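You operate a simulated robot arm through the tools that you are given. There is no shell and no other tool.

You run a simulated robot arm. Do the job below in one go: nothing can be reset, and whatever is moved stays where it is left.

JOB
Share out the dice on the island top by the press. At the end: the 20 die from the island top by the press is on the white dish; the 15 die from the island top by the press is in the small shallow drawer; the orange stain stick stands on top of the blue speckled block; whatever was shut is shut again. Leave all else as you found it, and nothing knocked over (what rides in a drawer may roll over).

Only the result counts: the job must be done as asked and must still hold three seconds after the hand-in. Knocking over, shifting, dropping, spilling or breaking anything else fails it.

ROBOT AND FRAMES
A 7-joint arm with a two-finger parallel gripper, fixed in place. Base frame: the origin is on the floor under the middle of its stand, x ahead of it, y to its left, z up; the work surface is at about z = 88. Units: cm, rad, N and s.
With the tool pointing down near the work surface it reaches from about 10 to 64 cm from the base axis. Its first joint turns from -1.152 to 1.152 rad. Payload 1.57 kg.
Tool frame: the origin (TCP) lies between the finger pads and is the grasp point; the fingertips stand 3 cm ahead of it; z points along the fingers, y is the line along which they close. The gripper opens to 8 cm. The fingers are 1.7 cm wide and 1.2 cm thick; the gripper's body (4 by 8.2 cm) begins 8 cm behind the TCP.
Orientation is that of the tool frame in the base frame, as [roll, pitch, yaw] about the fixed x, y, z axes, in that order (R = Rz(yaw) Ry(pitch) Rx(roll)). With the fingers straight down and closing along the base's y, the tool's x points along the base's -x, its y along +y and its z along -z.

CONTROLS
- The arm moves only by the tool nudge_tool. Its argument "rows" is a list of rows, each a list of 3 entries, a list of its own where there are three numbers: the shift along the tool's x, y, z in cm, then the turn, a rotation vector about the tool's x, y, z in rad, then the opening, from 0 (shut) to 1 (fully open). In form: [[[dx, dy, dz], [ax, ay, az], jaw], ...]. A call has 1 to 20 rows; each row is the pose to reach, as a shift and turn from the pose commanded when the call began, along the tool's axes at that moment. Each row takes 0.2 s and may step no farther than 5 cm and 0.15 rad from the row before; otherwise, or with a gripper value out of range, the whole call is refused. A pose out of reach is approached as far as the arm can. The call stops where the force on the tool passes 40 N (or 10 N more than at its start, if that is more) or the arm is blocked; 0.2 s more then pass. Each finger travels about 7.2 cm/s and halts on what it meets, pressing with about 33 N; the grip force reading is that of the motor and also rises with nothing between the fingers. The clock runs only during rows and for 0.2 s after the last one: add rows that repeat a pose to give the fingers time. It gives the time, the measured TCP pose, the force on the tool (base axes), the opening and the grip force at its end, in the units of the frame above (readings bear some noise), with the torque about the TCP (base axes, N m) and any sound that the robot's microphone picked up, and new pictures: "show" is both (left out), scene, wrist or none.
- Cameras (640 x 400 px; columns grow to the right, rows downward): "scene" is fixed at [4.99, 41.99, 141.36]; the picture's right is [-0.86, -0.51, 0.00], its down [-0.33, 0.55, -0.77] and it looks along [0.39, -0.66, -0.64] (base axes); focal length 266 px, centre (320, 200). "wrist" rides on the gripper at [7.2, -0.7, -12.2] in the tool frame; the picture's right is [0.09, 1.00, 0.00], its down [-0.84, 0.08, -0.54] and it looks along [-0.54, 0.05, 0.84] (tool axes); focal length 238 px, centre (320, 200). There is no depth. A picture from a camera that has moved, and an enlarged one, comes with that camera's place and axes in the base frame and with its lens. The place of the scene camera against the robot may be out by one fixed shift of up to 1.2 cm in any direction.
- inspect(camera, box): a new picture of the part [left, top, right, bottom] of that camera's present view, enlarged. No time passes.
- job_done(): hands the job in; it is judged then, once.

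Nothing tells you positions but the pictures and the camera data. Unless the task says otherwise, let go and move clear before handing in.

The tools are called as a command line: name --argument value ..., lists and objects as JSON in quotes. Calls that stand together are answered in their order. nudge_tool: Moves the arm, as the interface text tells. Its arguments: {"type":"object","properties":{"rows":{"type":"array","items":{"type":"array"}},"show":{"type":"string","enum":["both","scene","wrist","none"]}},"required":["rows"]} The other tools are called the same way: inspect (camera, box) takes an enlarged picture of a part of a camera's view; job_done () hands the job in.

At the start:

```text
time: 0.0
eef_pos: [38.67, -1.17, 121.03]
ee_rot: [3.142, -0.001, 3.141]
contact_force: [0.9, 0.1, 0.4]
wrist_torque: [-0.02, -0.01, -0.01]
gripper_width: 7.99
finger_force: 0.0
```

scene: 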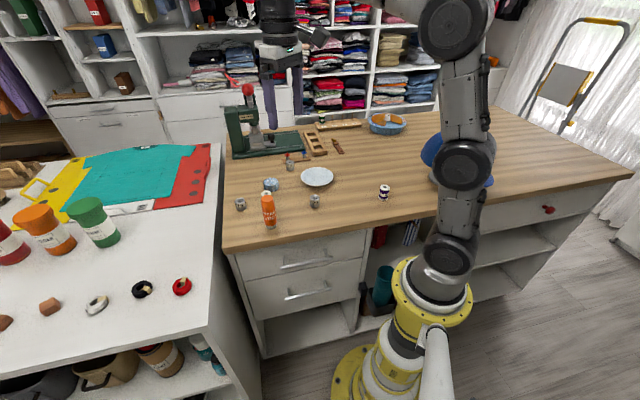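
wrist: 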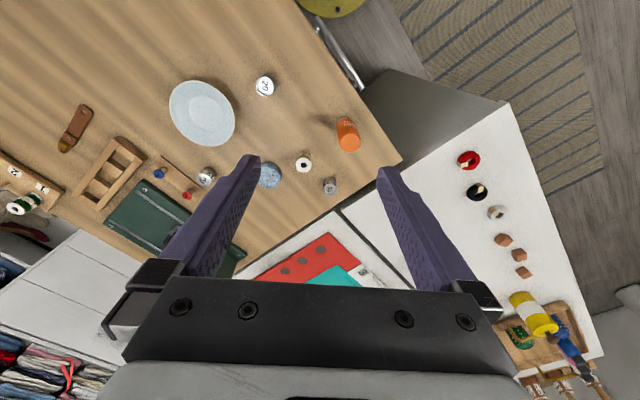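

I see a wooden island top with a green press, a white dish, several small dice-like pieces, an orange stain stick and a blue speckled piece, with drawers at the front. I'll enlarge the pictures first to identify things before moving.

inspect --camera "scene" --box '[220, 130, 420, 255]'

inspect --camera "wrist" --box '[150, 60, 410, 222]'

inspect --camera "scene" --box '[220, 220, 460, 370]'

```text
3.20 times, centred on (320, 192) of scene
camera zoom: at [4.99, 41.99, 141.36], right [-0.86, -0.51, 0.0], down [-0.33, 0.55, -0.77], along [0.39, -0.66, -0.64], focal length 850 px, centre (320, 224)
```

zoom: 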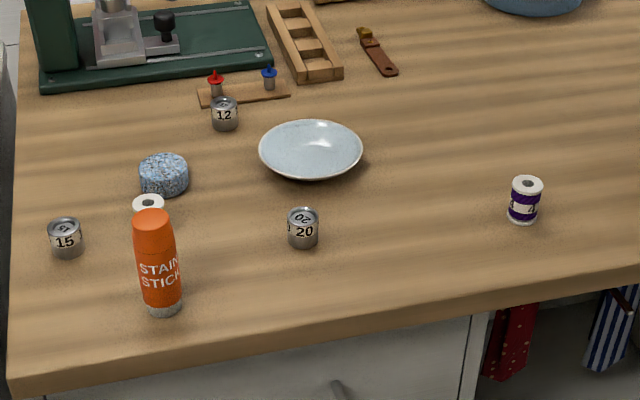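

```text
2.46 times, centred on (280, 141) of wrist
camera zoom: at [31.63, -1.93, 133.17], right [-0.09, 1.0, 0.0], down [0.84, 0.08, 0.54], along [0.54, 0.05, -0.84], focal length 587 px, centre (418, 345)
```

zoom: 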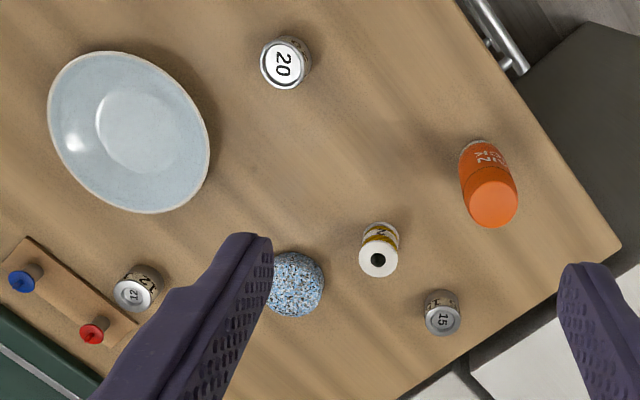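

```text
2.67 times, centred on (340, 295) of scene
camera zoom: at [4.99, 41.99, 141.36], right [-0.86, -0.51, 0.0], down [-0.33, 0.55, -0.77], along [0.39, -0.66, -0.64], focal length 709 px, centre (267, -53)
```

zoom: 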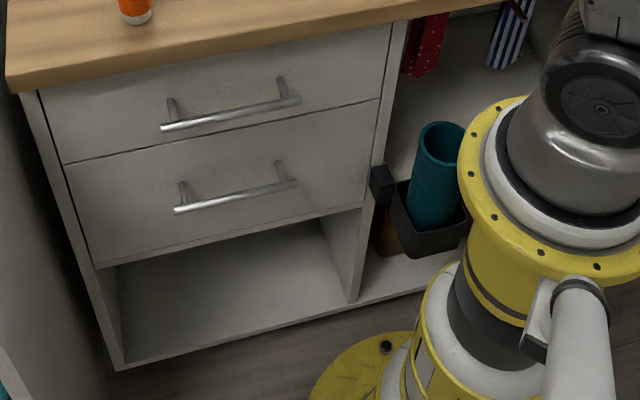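

The left unit has two drawers with bar handles, and there's another with a red knob to the right. I'll look at those before deciding which one is the "small shallow drawer".

inspect --camera "scene" --box '[440, 160, 640, 285]'

inspect --camera "scene" --box '[0, 60, 220, 200]'

inspect --camera "scene" --box '[220, 90, 420, 215]'

inspect --camera "scene" --box '[0, 240, 240, 400]'

```text
3.20 times, centred on (540, 222) of scene
camera zoom: at [4.99, 41.99, 141.36], right [-0.86, -0.51, 0.0], down [-0.33, 0.55, -0.77], along [0.39, -0.66, -0.64], focal length 850 px, centre (-384, 128)
```

zoom: 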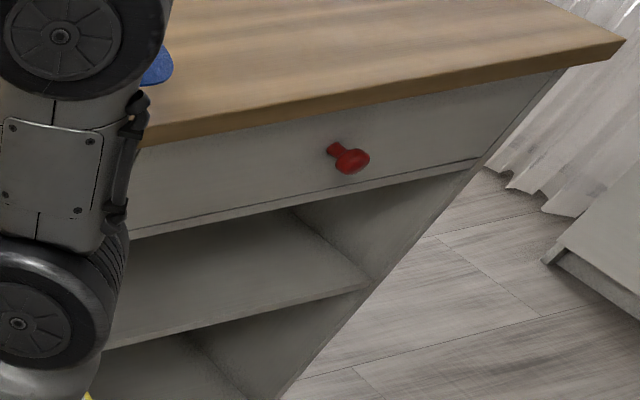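

```text
2.86 times, centred on (110, 130) of scene
camera zoom: at [4.99, 41.99, 141.36], right [-0.86, -0.51, 0.0], down [-0.33, 0.55, -0.77], along [0.39, -0.66, -0.64], focal length 759 px, centre (920, 400)
```

zoom: 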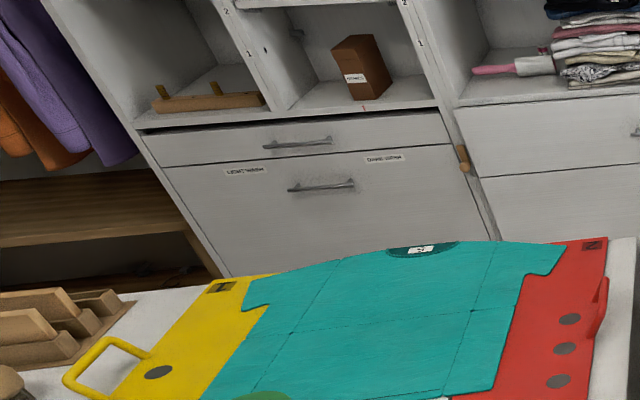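

```text
3.20 times, centred on (320, 152) of scene
camera zoom: at [4.99, 41.99, 141.36], right [-0.86, -0.51, 0.0], down [-0.33, 0.55, -0.77], along [0.39, -0.66, -0.64], focal length 850 px, centre (320, 352)
```

zoom: 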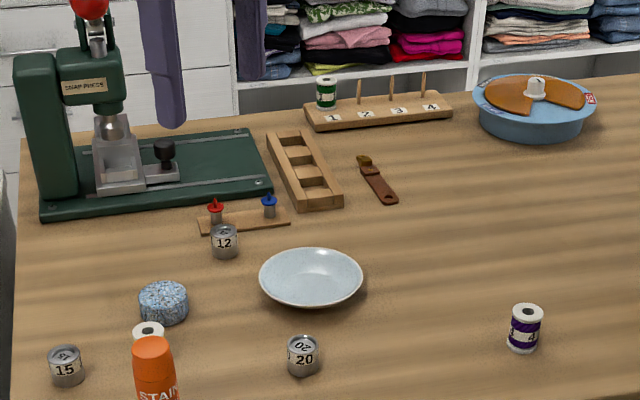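

```text
2.50 times, centred on (120, 320) of scene
camera zoom: at [4.99, 41.99, 141.36], right [-0.86, -0.51, 0.0], down [-0.33, 0.55, -0.77], along [0.39, -0.66, -0.64], focal length 664 px, centre (820, -100)
```

zoom: 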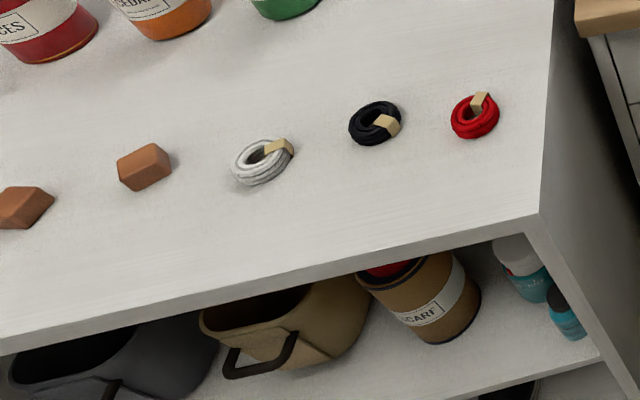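

The dice are small metal press dies: 20 near (38, -10.7), 15 near (56.5, 2) and 12 at the back. The reachable shallow drawer is the top one of the left unit, and the front edge runs diagonally. I'll zoom in on its handle and the surrounding items.

inspect --camera "wrist" --box '[290, 0, 430, 90]'

inspect --camera "scene" --box '[220, 235, 380, 335]'

inspect --camera "scene" --box '[225, 170, 335, 240]'

```text
4.44 times, centred on (360, 45) of wrist
camera zoom: at [31.63, -1.93, 133.17], right [-0.09, 1.0, 0.0], down [0.84, 0.08, 0.54], along [0.54, 0.05, -0.84], focal length 1059 px, centre (142, 889)
```

zoom: 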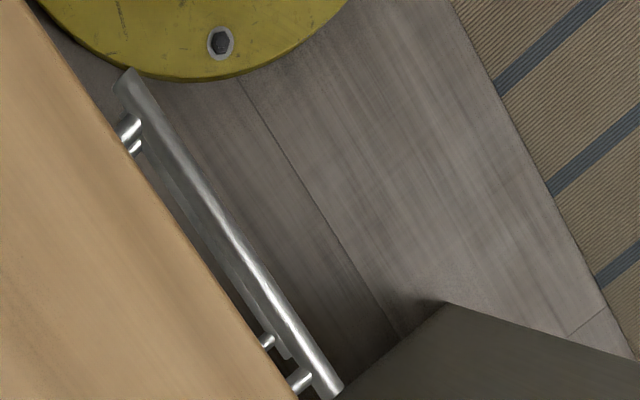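

```text
4.00 times, centred on (300, 285) of scene
camera zoom: at [4.99, 41.99, 141.36], right [-0.86, -0.51, 0.0], down [-0.33, 0.55, -0.77], along [0.39, -0.66, -0.64], focal length 1063 px, centre (400, -140)
```

zoom: 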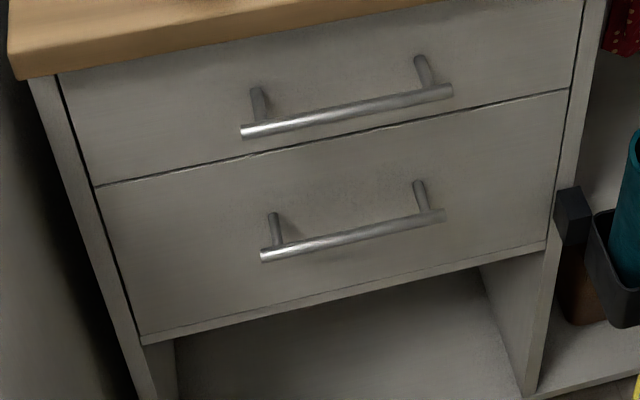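

```text
5.71 times, centred on (280, 205) of scene
camera zoom: at [4.99, 41.99, 141.36], right [-0.86, -0.51, 0.0], down [-0.33, 0.55, -0.77], along [0.39, -0.66, -0.64], focal length 1519 px, centre (549, 171)
```

zoom: 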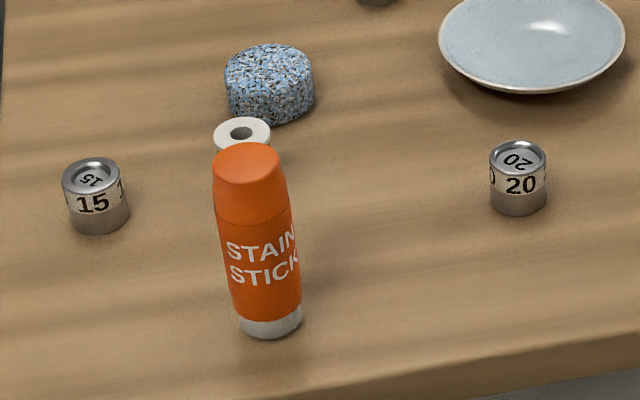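

The island front edge runs at about 45°; the top drawer's handle bar is centred near (32.7, 2.5, 77), about 16 cm long and about 1.8 cm outside the table edge. First I'll hover above the 20 die to measure it with the wrist camera.

nudge_tool --rows '[[[0.1, -1.6, 2.8], [0, 0, 0], 1], [[0.25, -3.2, 5.6], [0, 0, 0], 1], [[0.4, -4.8, 8.5], [0, 0, 0], 1], [[0.5, -6.3, 11.3], [0, 0, 0], 1], [[0.65, -7.9, 14.1], [0, 0, 0], 1], [[0.77, -9.43, 17], [0, 0, 0], 1], [[0.77, -9.43, 17], [0, 0, 0], 1]]'

```text
time: 1.6
eef_pos: [38.0, -10.59, 104.08]
ee_rot: [3.142, 0.001, -3.141]
contact_force: [-0.5, -0.3, 0.1]
wrist_torque: [-0.04, -0.01, 0.0]
gripper_width: 7.99
finger_force: 0.0
camera wrist: at [30.88, -11.31, 116.14], right [-0.09, 1.0, 0.0], down [0.84, 0.08, 0.54], along [0.54, 0.05, -0.84], focal length 238 px, centre (320, 200)
```

scene: 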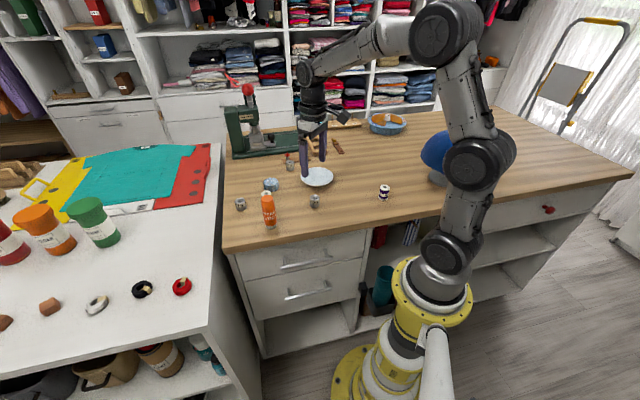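
wrist: 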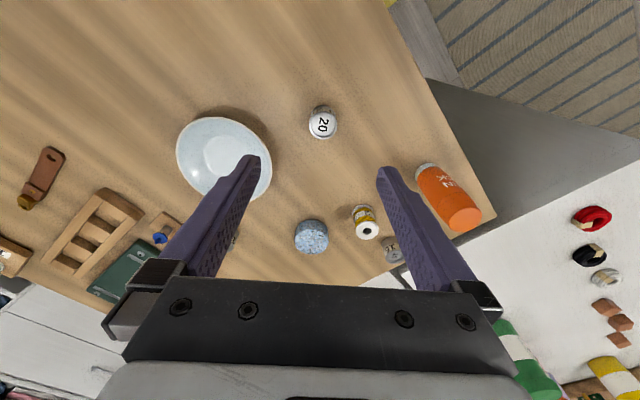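

The 20 die sits almost directly under the gripper at about (37.9, -10.5). I'll zoom in to refine the dish centre and the other pieces from here.

inspect --camera "wrist" --box '[160, 80, 360, 205]'

inspect --camera "wrist" --box '[280, 150, 500, 288]'

inspect --camera "scene" --box '[250, 150, 350, 212]'

```text
3.20 times, centred on (260, 142) of wrist
camera zoom: at [30.88, -11.31, 116.14], right [-0.09, 1.0, 0.0], down [0.84, 0.08, 0.54], along [0.54, 0.05, -0.84], focal length 763 px, centre (512, 384)
```

zoom: 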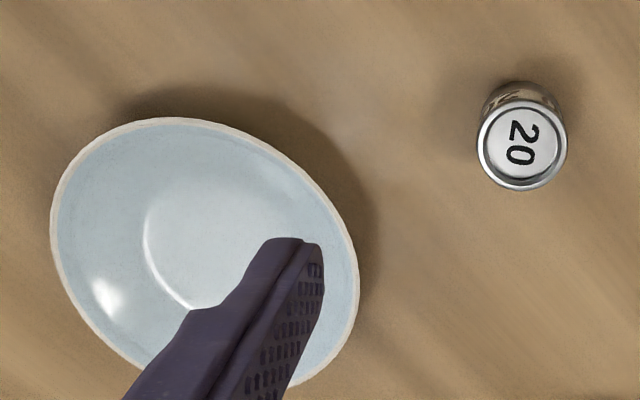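

```text
2.90 times, centred on (390, 219) of wrist
camera zoom: at [30.88, -11.31, 116.14], right [-0.09, 1.0, 0.0], down [0.84, 0.08, 0.54], along [0.54, 0.05, -0.84], focal length 691 px, centre (117, 145)
```

zoom: 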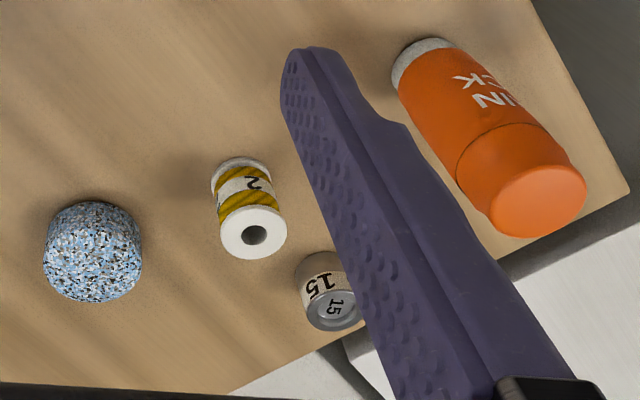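

```text
6.40 times, centred on (300, 181) of scene
camera zoom: at [4.99, 41.99, 141.36], right [-0.86, -0.51, 0.0], down [-0.33, 0.55, -0.77], along [0.39, -0.66, -0.64], focal length 1701 px, centre (448, 322)
```

zoom: 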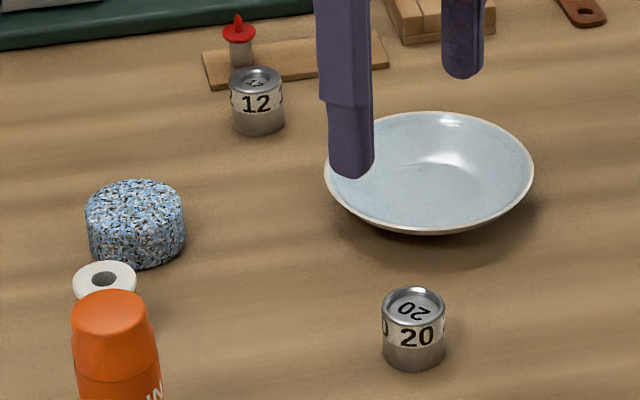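

The 20 die is 3 cm across and about 2.6 cm tall at (37.9, -10.4). I'll descend to just above it and check alignment.

nudge_tool --rows '[[[0, 0.15, 3], [0, 0, 0], 1], [[0, 0.15, 6], [0, 0, 0], 1], [[0, 0.15, 8], [0, 0, 0], 1], [[0, 0.15, 8], [0, 0, 0], 1]]'

inspect --camera "wrist" --box '[220, 80, 420, 205]'

```text
time: 2.6
eef_pos: [37.94, -10.34, 96.04]
ee_rot: [-3.141, 0.0, 3.141]
contact_force: [-0.2, 0.2, 0.1]
wrist_torque: [0.0, 0.02, -0.01]
gripper_width: 8.02
finger_force: 0.2
camera wrist: at [30.85, -11.16, 108.16], right [-0.09, 1.0, 0.0], down [0.84, 0.08, 0.54], along [0.54, 0.05, -0.84], focal length 238 px, centre (320, 200)
```

scene: 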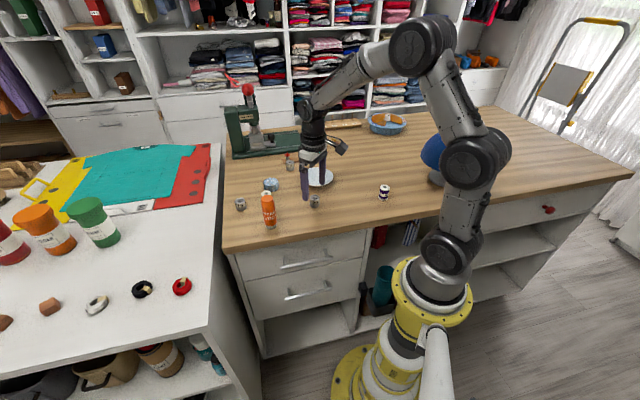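
wrist: 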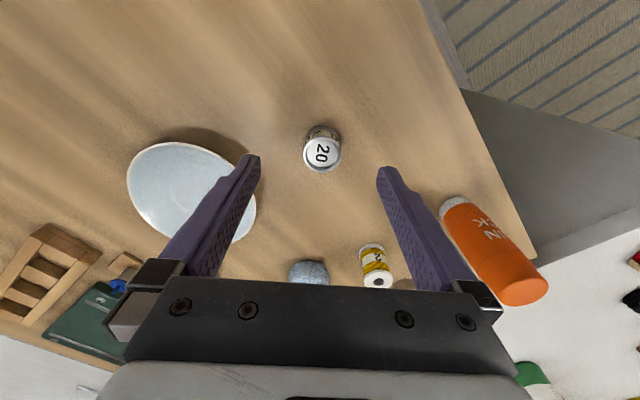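

```text
3.20 times, centred on (320, 142) of wrist
camera zoom: at [30.85, -11.16, 108.16], right [-0.09, 1.0, 0.0], down [0.84, 0.08, 0.54], along [0.54, 0.05, -0.84], focal length 763 px, centre (320, 384)
```

zoom: 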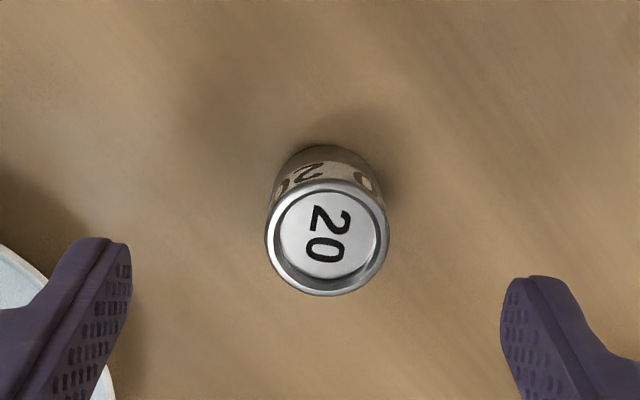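

Alignment is good. I'll descend so the fingertips are about 1 cm above the table and close on the die.

nudge_tool --rows '[[[0, 0, 1.5], [0, 0, 0], 1], [[0, 0, 3], [0, 0, 0], 1], [[0, 0, 4.0], [0, 0, 0], 1], [[0, 0, 4.0], [0, 0, 0], 0.6], [[0, 0, 4.0], [0, 0, 0], 0.3], [[0, 0, 4.0], [0, 0, 0], 0.1], [[0, 0, 4.0], [0, 0, 0], 0.1], [[0, 0, 4.0], [0, 0, 0], 0.1]]'

```text
time: 4.4
eef_pos: [38.13, -10.4, 92.03]
ee_rot: [3.141, 0.0, 3.141]
contact_force: [0.0, -0.5, 0.3]
wrist_torque: [0.01, -0.02, -0.01]
gripper_width: 2.93
finger_force: 33.1
camera wrist: at [30.86, -11.17, 104.19], right [-0.09, 1.0, 0.0], down [0.84, 0.08, 0.54], along [0.54, 0.05, -0.84], focal length 238 px, centre (320, 200)
```

scene: 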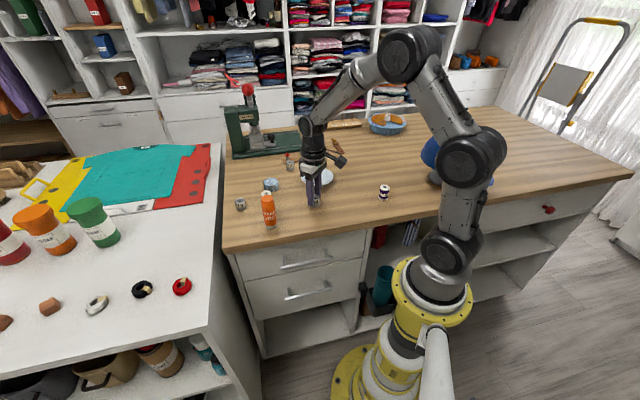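
wrist: 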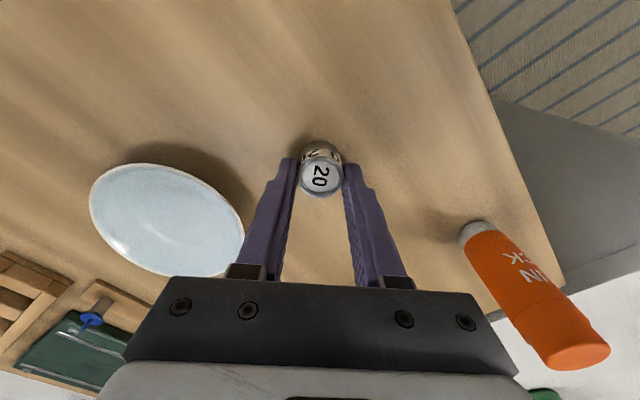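

The die is held at 2.93 cm. I'll lift it and look at the dish again to get its centre.

nudge_tool --rows '[[[0, 0, -2], [0, 0, 0], 0.1], [[0, 0, -5], [0, 0, 0], 0.1], [[0, 0, -8], [0, 0, 0], 0.1], [[0, 0, -11], [0, 0, 0], 0.1], [[-1.2, -2, -12], [0, 0, 0], 0.1], [[-2.4, -5, -12], [0, 0, 0], 0.1], [[-2.4, -5, -12], [0, 0, 0], 0.1]]'

inspect --camera "wrist" --box '[160, 80, 400, 230]'

```text
time: 6.0
eef_pos: [40.48, -15.45, 104.1]
ee_rot: [3.142, 0.0, -3.141]
contact_force: [0.6, -0.8, -1.1]
wrist_torque: [0.01, -0.01, 0.01]
gripper_width: 2.92
finger_force: 32.6
camera wrist: at [33.28, -16.24, 116.21], right [-0.09, 1.0, 0.0], down [0.84, 0.08, 0.54], along [0.54, 0.05, -0.84], focal length 238 px, centre (320, 200)
```

scene: 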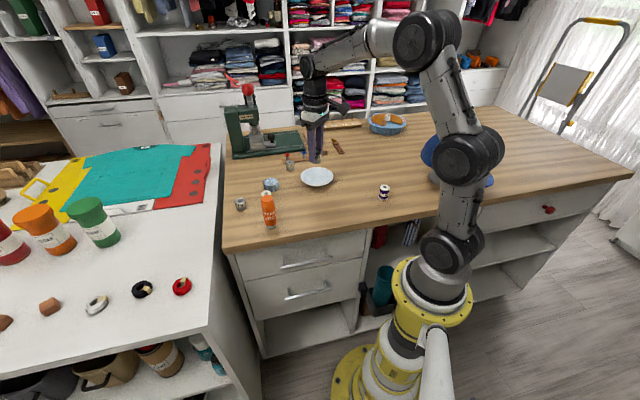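
wrist: 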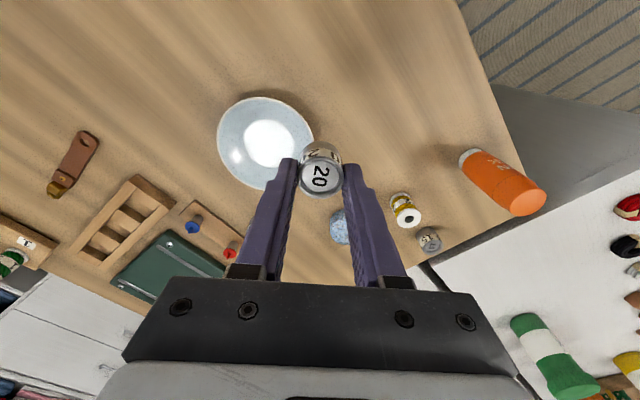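

```text
2.67 times, centred on (280, 155) of wrist
camera zoom: at [33.28, -16.24, 116.21], right [-0.09, 1.0, 0.0], down [0.84, 0.08, 0.54], along [0.54, 0.05, -0.84], focal length 636 px, centre (427, 320)
```

zoom: 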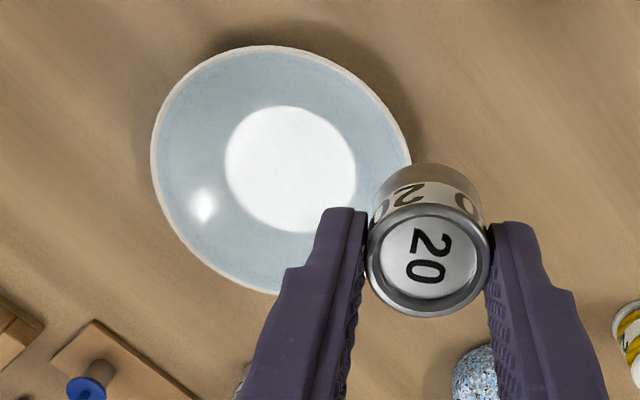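

The dish's flat centre is near (43.3, -21.5), with a flat area of about 5.8 cm. I'll carry the die over it and lower it to just above the surface.

nudge_tool --rows '[[[-1.0, -2, 0], [0, 0, 0], 0.1], [[-2.0, -4, 0], [0, 0, 0], 0.1], [[-2.9, -6.05, 0], [0, 0, 0], 0.1], [[-2.9, -6.05, 3], [0, 0, 0], 0.1], [[-2.9, -6.05, 6], [0, 0, 0], 0.1], [[-2.9, -6.05, 9], [0, 0, 0], 0.1], [[-2.9, -6.05, 10], [0, 0, 0], 0.1], [[-2.9, -6.05, 10], [0, 0, 0], 0.1]]'

inspect --camera "scene" --box '[260, 140, 380, 215]'

inspect --camera "wrist" --box '[200, 80, 440, 230]'

```text
time: 7.8
eef_pos: [43.3, -21.56, 93.91]
ee_rot: [-3.141, 0.0, 3.141]
contact_force: [0.0, 0.0, -0.6]
wrist_torque: [0.01, -0.01, 0.01]
gripper_width: 2.92
finger_force: 32.9
camera wrist: at [36.17, -22.24, 106.12], right [-0.09, 1.0, 0.0], down [0.84, 0.08, 0.54], along [0.54, 0.05, -0.84], focal length 238 px, centre (320, 200)
```

scene: 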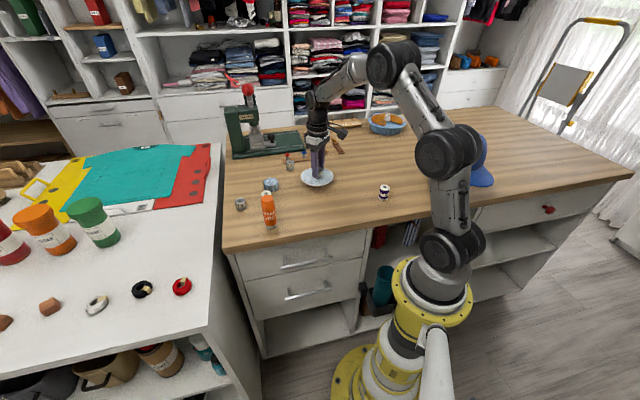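
wrist: 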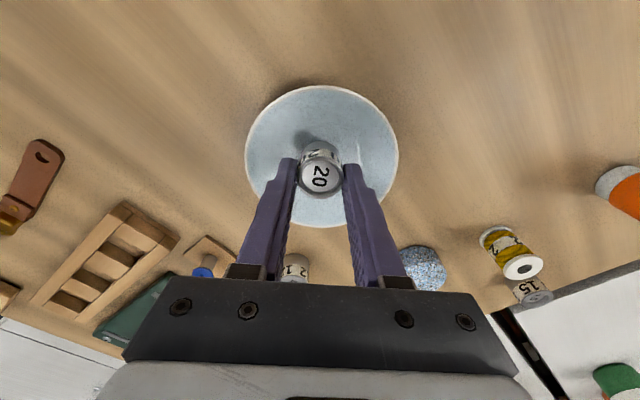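

```text
5.33 times, centred on (320, 178) of scene
camera zoom: at [4.99, 41.99, 141.36], right [-0.86, -0.51, 0.0], down [-0.33, 0.55, -0.77], along [0.39, -0.66, -0.64], focal length 1418 px, centre (320, 320)
```

zoom: 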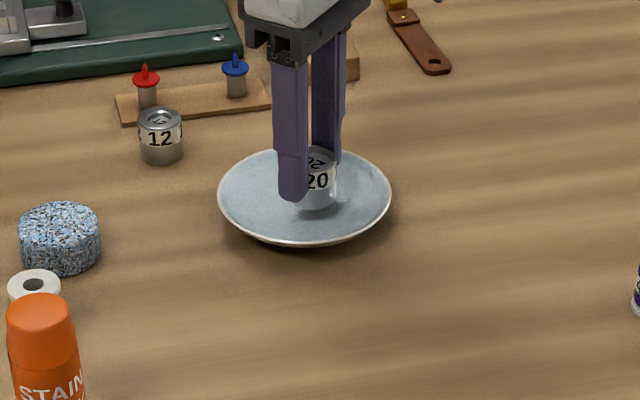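

```text
2.67 times, centred on (320, 155) of wrist
camera zoom: at [36.17, -22.24, 106.12], right [-0.09, 1.0, 0.0], down [0.84, 0.08, 0.54], along [0.54, 0.05, -0.84], focal length 636 px, centre (320, 320)
```

zoom: 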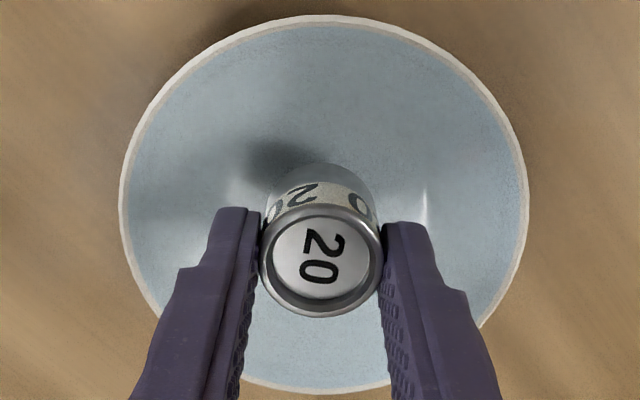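

The die is centred over the dish. I'll lower it slowly until it touches.

nudge_tool --rows '[[[0, 0, 0.3], [0, 0, 0], 0.1], [[0, 0, 0.6], [0, 0, 0], 0.1], [[0, 0, 0.8], [0, 0, 0], 0.1], [[0, 0, 0.8], [0, 0, 0], 0.1]]' --show "none"

inspect --camera "scene" --box '[280, 150, 360, 200]'

inspect --camera "wrist" --box '[200, 80, 440, 230]'

```text
time: 8.8
eef_pos: [43.24, -21.52, 93.3]
ee_rot: [3.141, 0.0, 3.141]
contact_force: [0.6, 1.3, -1.8]
wrist_torque: [0.0, 0.02, -0.01]
gripper_width: 2.96
finger_force: 32.6
```

```text
8.00 times, centred on (320, 175) of scene
camera zoom: at [4.99, 41.99, 141.36], right [-0.86, -0.51, 0.0], down [-0.33, 0.55, -0.77], along [0.39, -0.66, -0.64], focal length 2126 px, centre (320, 400)
```

zoom: 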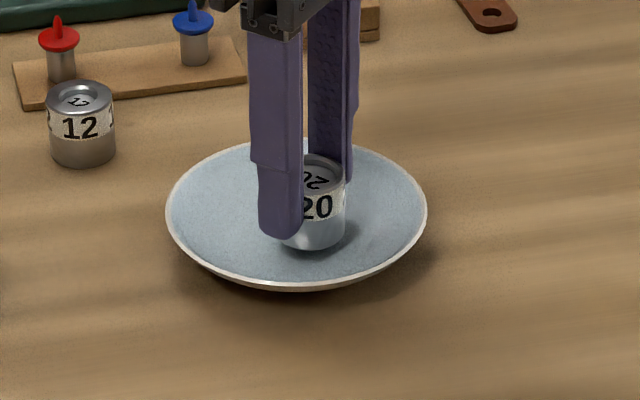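

```text
2.67 times, centred on (320, 155) of wrist
camera zoom: at [36.15, -22.24, 105.33], right [-0.09, 1.0, 0.0], down [0.84, 0.08, 0.54], along [0.54, 0.05, -0.84], focal length 636 px, centre (320, 320)
```

zoom: 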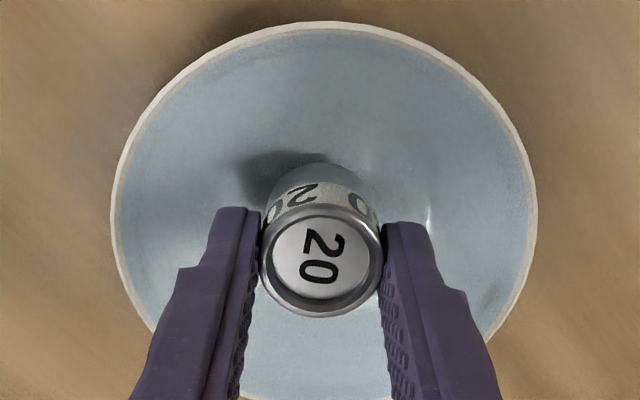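

No firm contact yet, so I'll lower further in small steps and watch the force.

nudge_tool --rows '[[[0, 0, 0.1], [0, 0, 0], 0.1], [[0, 0, 0.2], [0, 0, 0], 0.1], [[0, 0, 0.2], [0, 0, 0], 0.1]]' --show "none"

```text
time: 9.6
eef_pos: [43.28, -21.54, 93.01]
ee_rot: [-3.141, 0.001, -3.141]
contact_force: [-0.4, 0.0, -2.0]
wrist_torque: [-0.01, -0.04, -0.03]
gripper_width: 2.93
finger_force: 32.9
```

nudge_tool --rows '[[[0, 0, 0.1], [0, 0, 0], 0.1], [[0, 0, 0.2], [0, 0, 0], 0.1], [[0, 0, 0.2], [0, 0, 0], 0.1]]' --show "wrist"

inspect --camera "scene" --box '[280, 150, 360, 200]'

```text
time: 10.4
eef_pos: [43.37, -21.47, 92.89]
ee_rot: [3.141, -0.001, 3.141]
contact_force: [0.1, 0.5, -1.2]
wrist_torque: [0.03, 0.02, 0.01]
gripper_width: 2.96
finger_force: 33.0
camera wrist: at [36.17, -22.25, 104.97], right [-0.09, 1.0, 0.0], down [0.84, 0.08, 0.54], along [0.54, 0.05, -0.84], focal length 238 px, centre (320, 200)
```

wrist: 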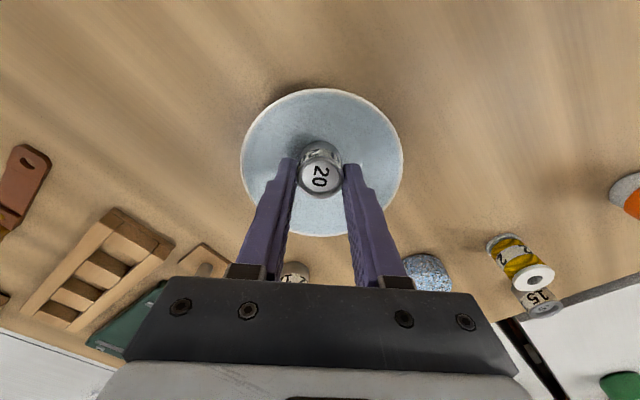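

```text
8.00 times, centred on (320, 175) of scene
camera zoom: at [4.99, 41.99, 141.36], right [-0.86, -0.51, 0.0], down [-0.33, 0.55, -0.77], along [0.39, -0.66, -0.64], focal length 2126 px, centre (320, 400)
```

zoom: 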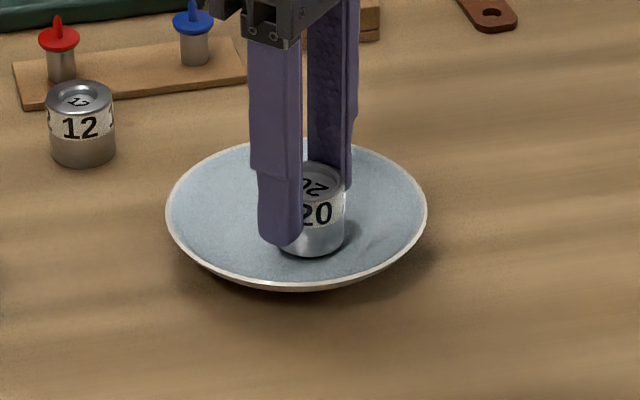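

nudge_tool --rows '[[[0, 0, 0.1], [0, 0, 0], 0.1], [[0, 0, 0.2], [0, 0, 0], 0.1], [[0, 0, 0.2], [0, 0, 0], 0.1]]' --show "none"

inspect --camera "scene" --box '[280, 150, 360, 200]'

```text
time: 11.2
eef_pos: [43.43, -21.48, 92.62]
ee_rot: [3.14, -0.001, 3.141]
contact_force: [-0.1, 0.7, -1.5]
wrist_torque: [0.01, -0.03, -0.02]
gripper_width: 2.93
finger_force: 32.9
```

```text
8.00 times, centred on (320, 175) of scene
camera zoom: at [4.99, 41.99, 141.36], right [-0.86, -0.51, 0.0], down [-0.33, 0.55, -0.77], along [0.39, -0.66, -0.64], focal length 2126 px, centre (320, 400)
```

zoom: 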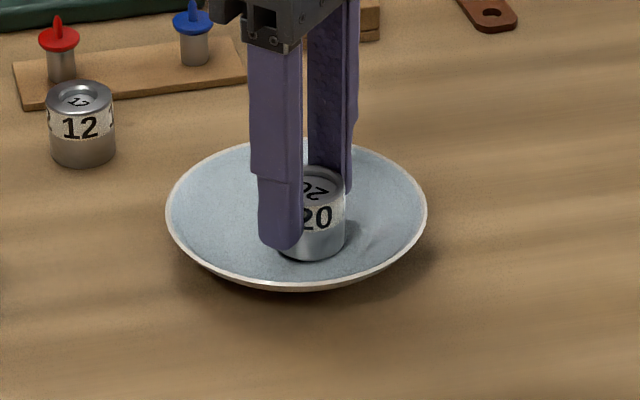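

nudge_tool --rows '[[[0, 0, 0.1], [0, 0, 0], 0.1], [[0, 0, 0.15], [0, 0, 0], 0.1], [[0, 0, 0.15], [0, 0, 0], 0.1]]' --show "none"

inspect --camera "wrist" --box '[240, 100, 400, 200]'

```text
time: 12.0
eef_pos: [43.39, -21.44, 92.62]
ee_rot: [-3.14, 0.0, 3.141]
contact_force: [-1.8, 0.8, 4.3]
wrist_torque: [0.04, 0.1, -0.03]
gripper_width: 2.94
finger_force: 33.1
```

```text
4.00 times, centred on (320, 150) of wrist
camera zoom: at [36.18, -22.26, 104.68], right [-0.09, 1.0, 0.0], down [0.84, 0.08, 0.54], along [0.54, 0.05, -0.84], focal length 953 px, centre (320, 400)
```

zoom: 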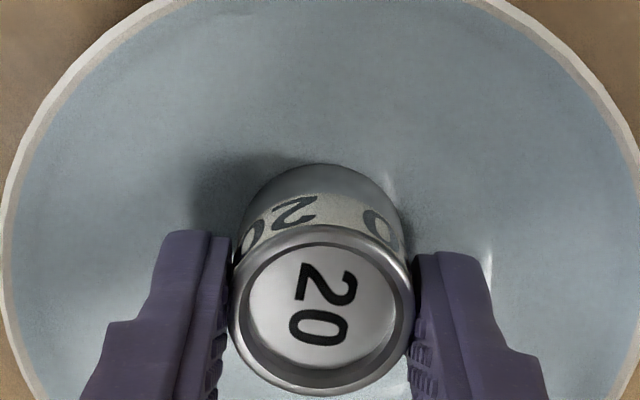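

The die now rests on the dish with light contact. I'll open a little and lift straight up.

nudge_tool --rows '[[[0, 0, 0], [0, 0, 0], 0.42], [[0, 0, 0], [0, 0, 0], 0.5], [[0, 0, 0], [0, 0, 0], 0.5], [[0, 0, -1], [0, 0, 0], 0.5], [[0, 0, -3], [0, 0, 0], 0.5], [[0, 0, -6], [0, 0, 0], 0.6], [[0, 0, -9], [0, 0, 0], 0.8], [[0, 0, -12], [0, 0, 0], 1], [[0, 0, -12], [0, 0, 0], 1]]'

inspect --camera "scene" --box '[280, 150, 360, 200]'

inspect --camera "wrist" --box '[300, 130, 540, 280]'

```text
time: 14.0
eef_pos: [43.43, -21.58, 104.58]
ee_rot: [-3.141, -0.001, 3.14]
contact_force: [0.2, -0.6, 1.1]
wrist_torque: [0.03, -0.01, 0.04]
gripper_width: 8.01
finger_force: 0.1
camera wrist: at [36.22, -22.26, 116.74], right [-0.09, 1.0, 0.0], down [0.84, 0.08, 0.54], along [0.54, 0.05, -0.84], focal length 238 px, centre (320, 200)
```

scene: 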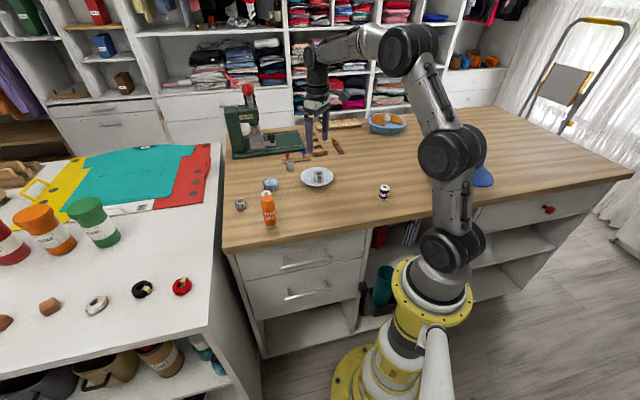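
wrist: 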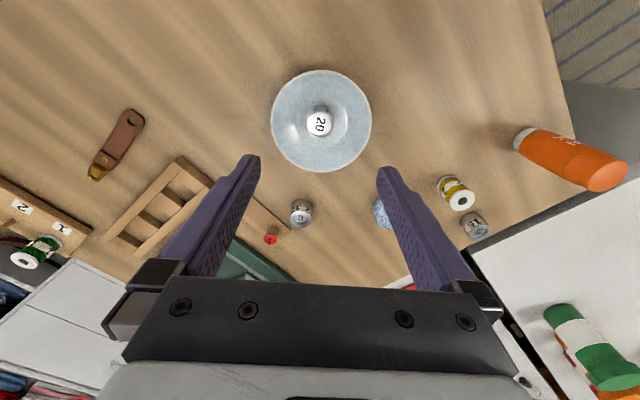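

```text
8.00 times, centred on (320, 175) of scene
camera zoom: at [4.99, 41.99, 141.36], right [-0.86, -0.51, 0.0], down [-0.33, 0.55, -0.77], along [0.39, -0.66, -0.64], focal length 2126 px, centre (320, 400)
```

zoom: 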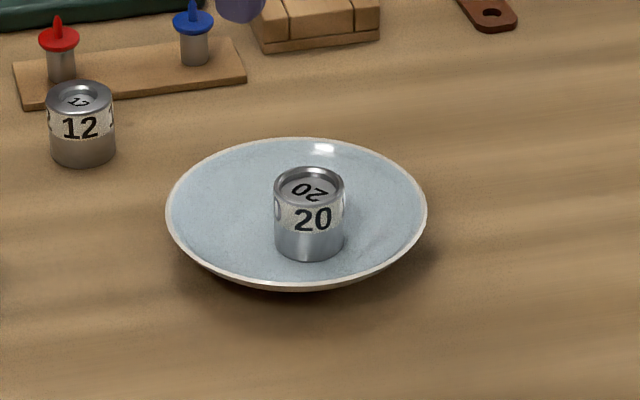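

```text
2.67 times, centred on (420, 205) of wrist
camera zoom: at [36.22, -22.26, 116.74], right [-0.09, 1.0, 0.0], down [0.84, 0.08, 0.54], along [0.54, 0.05, -0.84], focal length 636 px, centre (53, 187)
```

zoom: 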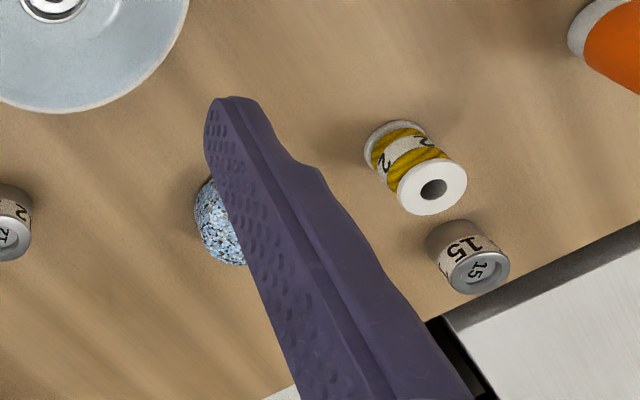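

The 20 die stands in the middle of the dish. Next is the drawer: I'll raise the arm, turn the tool 45° to match the island front, and move over the area in front of the handle.

nudge_tool --rows '[[[0, 0, -3], [0, 0, 0], 1], [[0.5, 1, -6], [0, 0, -0.1], 1], [[1.5, 3, -7.5], [0, 0, -0.2], 1], [[3, 6, -8], [0, 0, -0.3], 1], [[4.5, 9, -8], [0, 0, -0.4], 1], [[6, 12, -8], [0, 0, -0.5], 1], [[7.5, 15, -8], [0, 0, -0.6], 1], [[9, 18, -8], [0, 0, -0.7], 1], [[10.5, 21, -8], [0, 0, -0.785], 1], [[12, 24, -8], [0, 0, -0.785], 1], [[13.4, 26.6, -8], [0, 0, -0.785], 0.6], [[13.4, 26.6, -8], [0, 0, -0.785], 0.4]]'

```text
time: 16.6
eef_pos: [29.88, 5.09, 112.43]
ee_rot: [-3.141, 0.0, -2.355]
contact_force: [0.3, 0.1, -0.4]
wrist_torque: [-0.01, -0.03, 0.0]
gripper_width: 3.21
finger_force: 0.0
camera wrist: at [25.25, -0.55, 124.57], right [-0.77, 0.64, 0.0], down [0.54, 0.65, 0.54], along [0.35, 0.42, -0.84], focal length 238 px, centre (320, 200)
```

scene: 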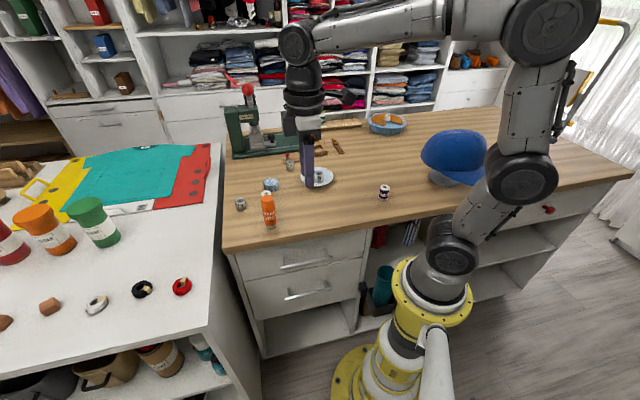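
wrist: 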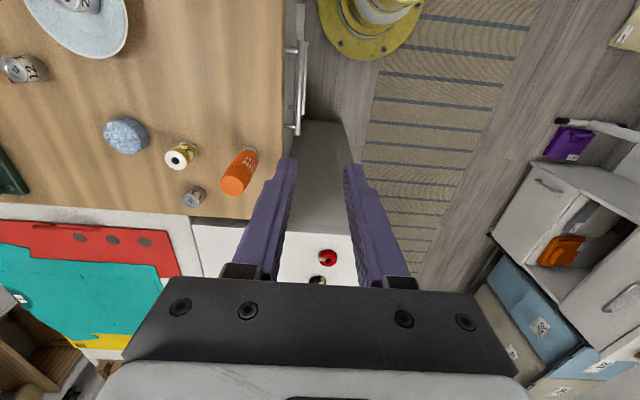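

The tool is now aligned with the island front. I'll zoom on the handle and the items from here.

inspect --camera "wrist" --box '[230, 0, 390, 150]'

inspect --camera "wrist" --box '[80, 100, 300, 237]'

```text
2.67 times, centred on (310, 75) of wrist
camera zoom: at [25.25, -0.55, 124.57], right [-0.77, 0.64, 0.0], down [0.54, 0.65, 0.54], along [0.35, 0.42, -0.84], focal length 636 px, centre (347, 533)
```

zoom: 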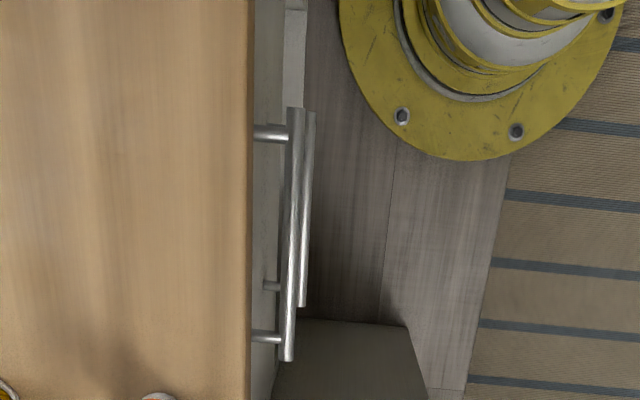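

```text
2.91 times, centred on (190, 168) of wrist
camera zoom: at [25.25, -0.55, 124.57], right [-0.77, 0.64, 0.0], down [0.54, 0.65, 0.54], along [0.35, 0.42, -0.84], focal length 693 px, centre (698, 292)
```

zoom: 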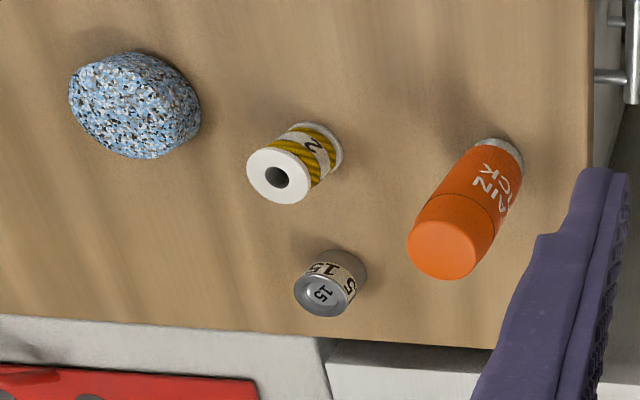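

The bar is about 3.5 cm off the drawer front, with its axis near z = 77 and about 1.8 cm outside the table edge. I'll tilt the tool about 40° inwards and come down partway, staying outside the edge.

nudge_tool --rows '[[[-0.13, 0.5, 0], [0.14, 0, 0], 0.35], [[-0.13, 1, 0], [0.28, 0, 0], 0.35], [[-0.13, 1.5, 0], [0.42, 0, 0], 0.35], [[-0.13, 2, 2], [0.56, 0, 0], 0.35], [[-0.13, 2.47, 4], [0.698, 0, 0], 0.35], [[-0.13, 2.47, 8], [0.698, 0, 0], 0.35], [[-0.13, 2.47, 12], [0.698, 0, 0], 0.35], [[-0.13, 2.47, 16], [0.698, 0, 0], 0.35], [[-0.13, 2.47, 18], [0.698, 0, 0], 0.35], [[-0.13, 2.47, 18], [0.698, 0, 0], 0.35]]'

```text
time: 18.8
eef_pos: [28.36, 6.94, 94.41]
ee_rot: [-2.444, 0.0, -2.355]
contact_force: [0.2, -0.4, 0.4]
wrist_torque: [0.0, -0.01, 0.0]
gripper_width: 2.8
finger_force: 0.0
camera wrist: at [18.1, 6.94, 104.13], right [-0.6, 0.47, -0.64], down [0.3, 0.88, 0.37], along [0.74, 0.03, -0.68], focal length 238 px, centre (320, 200)
```

scene: 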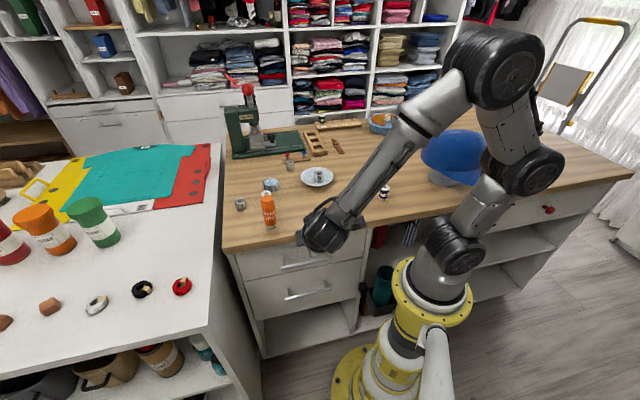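
wrist: 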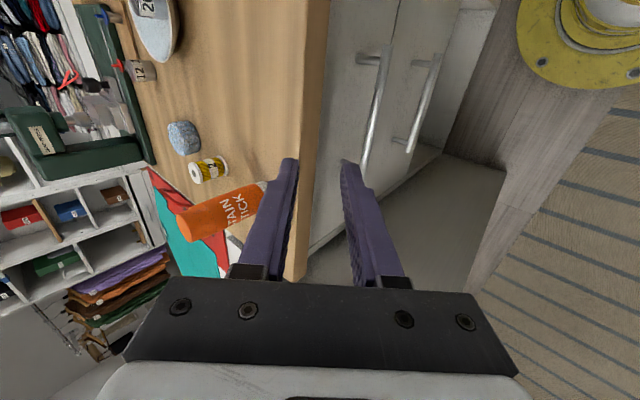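

The arm reaches this pose well and the handle is visible ahead of the fingers. I'll zoom in to refine the bar position.

inspect --camera "wrist" --box '[280, 30, 480, 155]'

inspect --camera "wrist" --box '[240, 120, 440, 245]'

```text
3.20 times, centred on (380, 92) of wrist
camera zoom: at [18.1, 6.94, 104.13], right [-0.6, 0.47, -0.64], down [0.3, 0.88, 0.37], along [0.74, 0.03, -0.68], focal length 763 px, centre (128, 544)
```

zoom: 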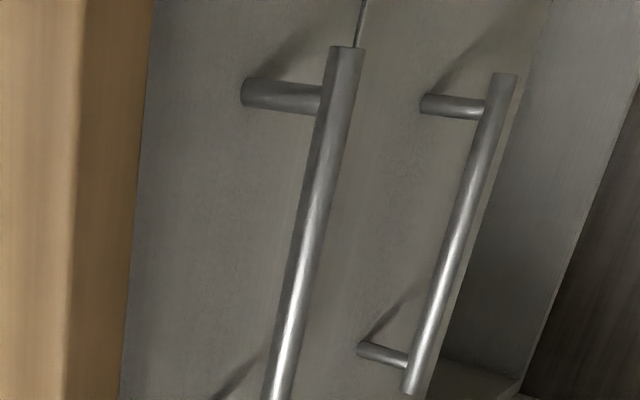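

```text
3.20 times, centred on (340, 182) of wrist
camera zoom: at [18.1, 6.94, 104.13], right [-0.6, 0.47, -0.64], down [0.3, 0.88, 0.37], along [0.74, 0.03, -0.68], focal length 763 px, centre (256, 256)
```

zoom: 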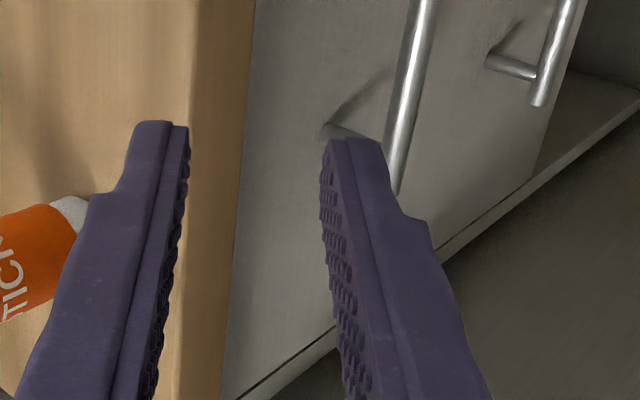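

Bar position confirmed (n≈21.3, z≈77). I'll descend outside the edge, then slide in along the finger axis so the open fingers straddle the bar.

nudge_tool --rows '[[[0, 2.1, 2.5], [0, 0, 0], 0.35], [[0, 4.3, 5.1], [0, 0, 0], 0.35], [[0.1, 6.48, 7.7], [0, 0, 0], 0.35], [[0.1, 6.48, 9.5], [0, 0, 0], 0.35], [[0.1, 6.48, 11.5], [0, 0, 0], 0.35], [[0.1, 6.48, 11.5], [0, 0, 0], 0.35]]'

inspect --camera "wrist" --box '[240, 100, 440, 225]'

```text
time: 20.2
eef_pos: [29.96, 5.1, 81.46]
ee_rot: [-2.444, 0.0, -2.357]
contact_force: [0.0, 0.3, -0.2]
wrist_torque: [-0.02, 0.01, 0.02]
gripper_width: 2.79
finger_force: 0.2
camera wrist: at [19.7, 5.07, 91.18], right [-0.6, 0.47, -0.64], down [0.3, 0.88, 0.37], along [0.74, 0.03, -0.68], focal length 238 px, centre (320, 200)
```

scene: 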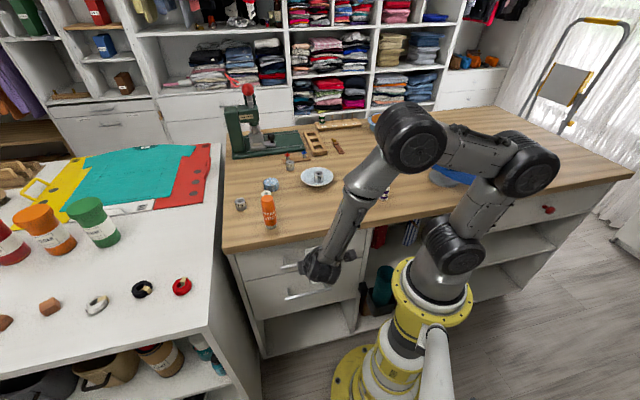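
wrist: 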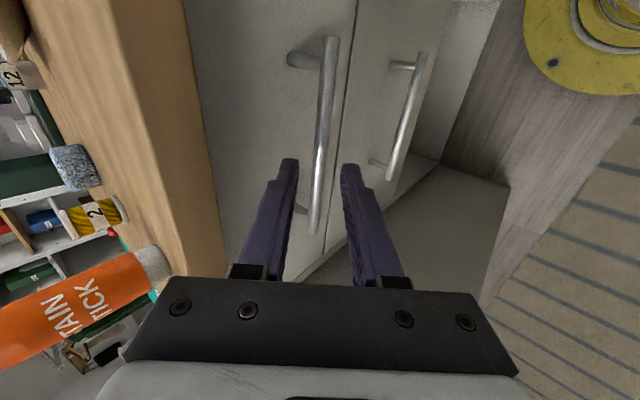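

```text
3.20 times, centred on (340, 162) of wrist
camera zoom: at [19.7, 5.07, 91.18], right [-0.6, 0.47, -0.64], down [0.3, 0.88, 0.37], along [0.74, 0.03, -0.68], focal length 763 px, centre (256, 320)
```

zoom: 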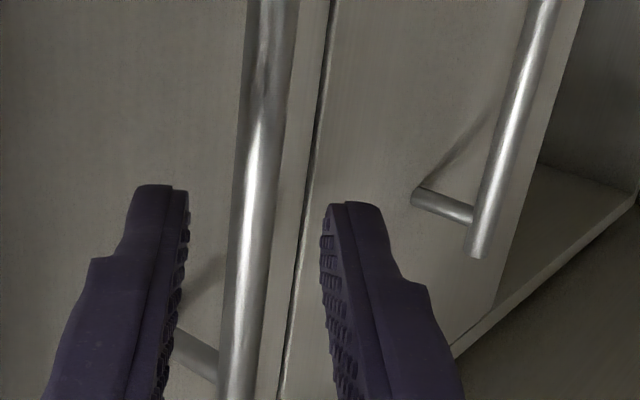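

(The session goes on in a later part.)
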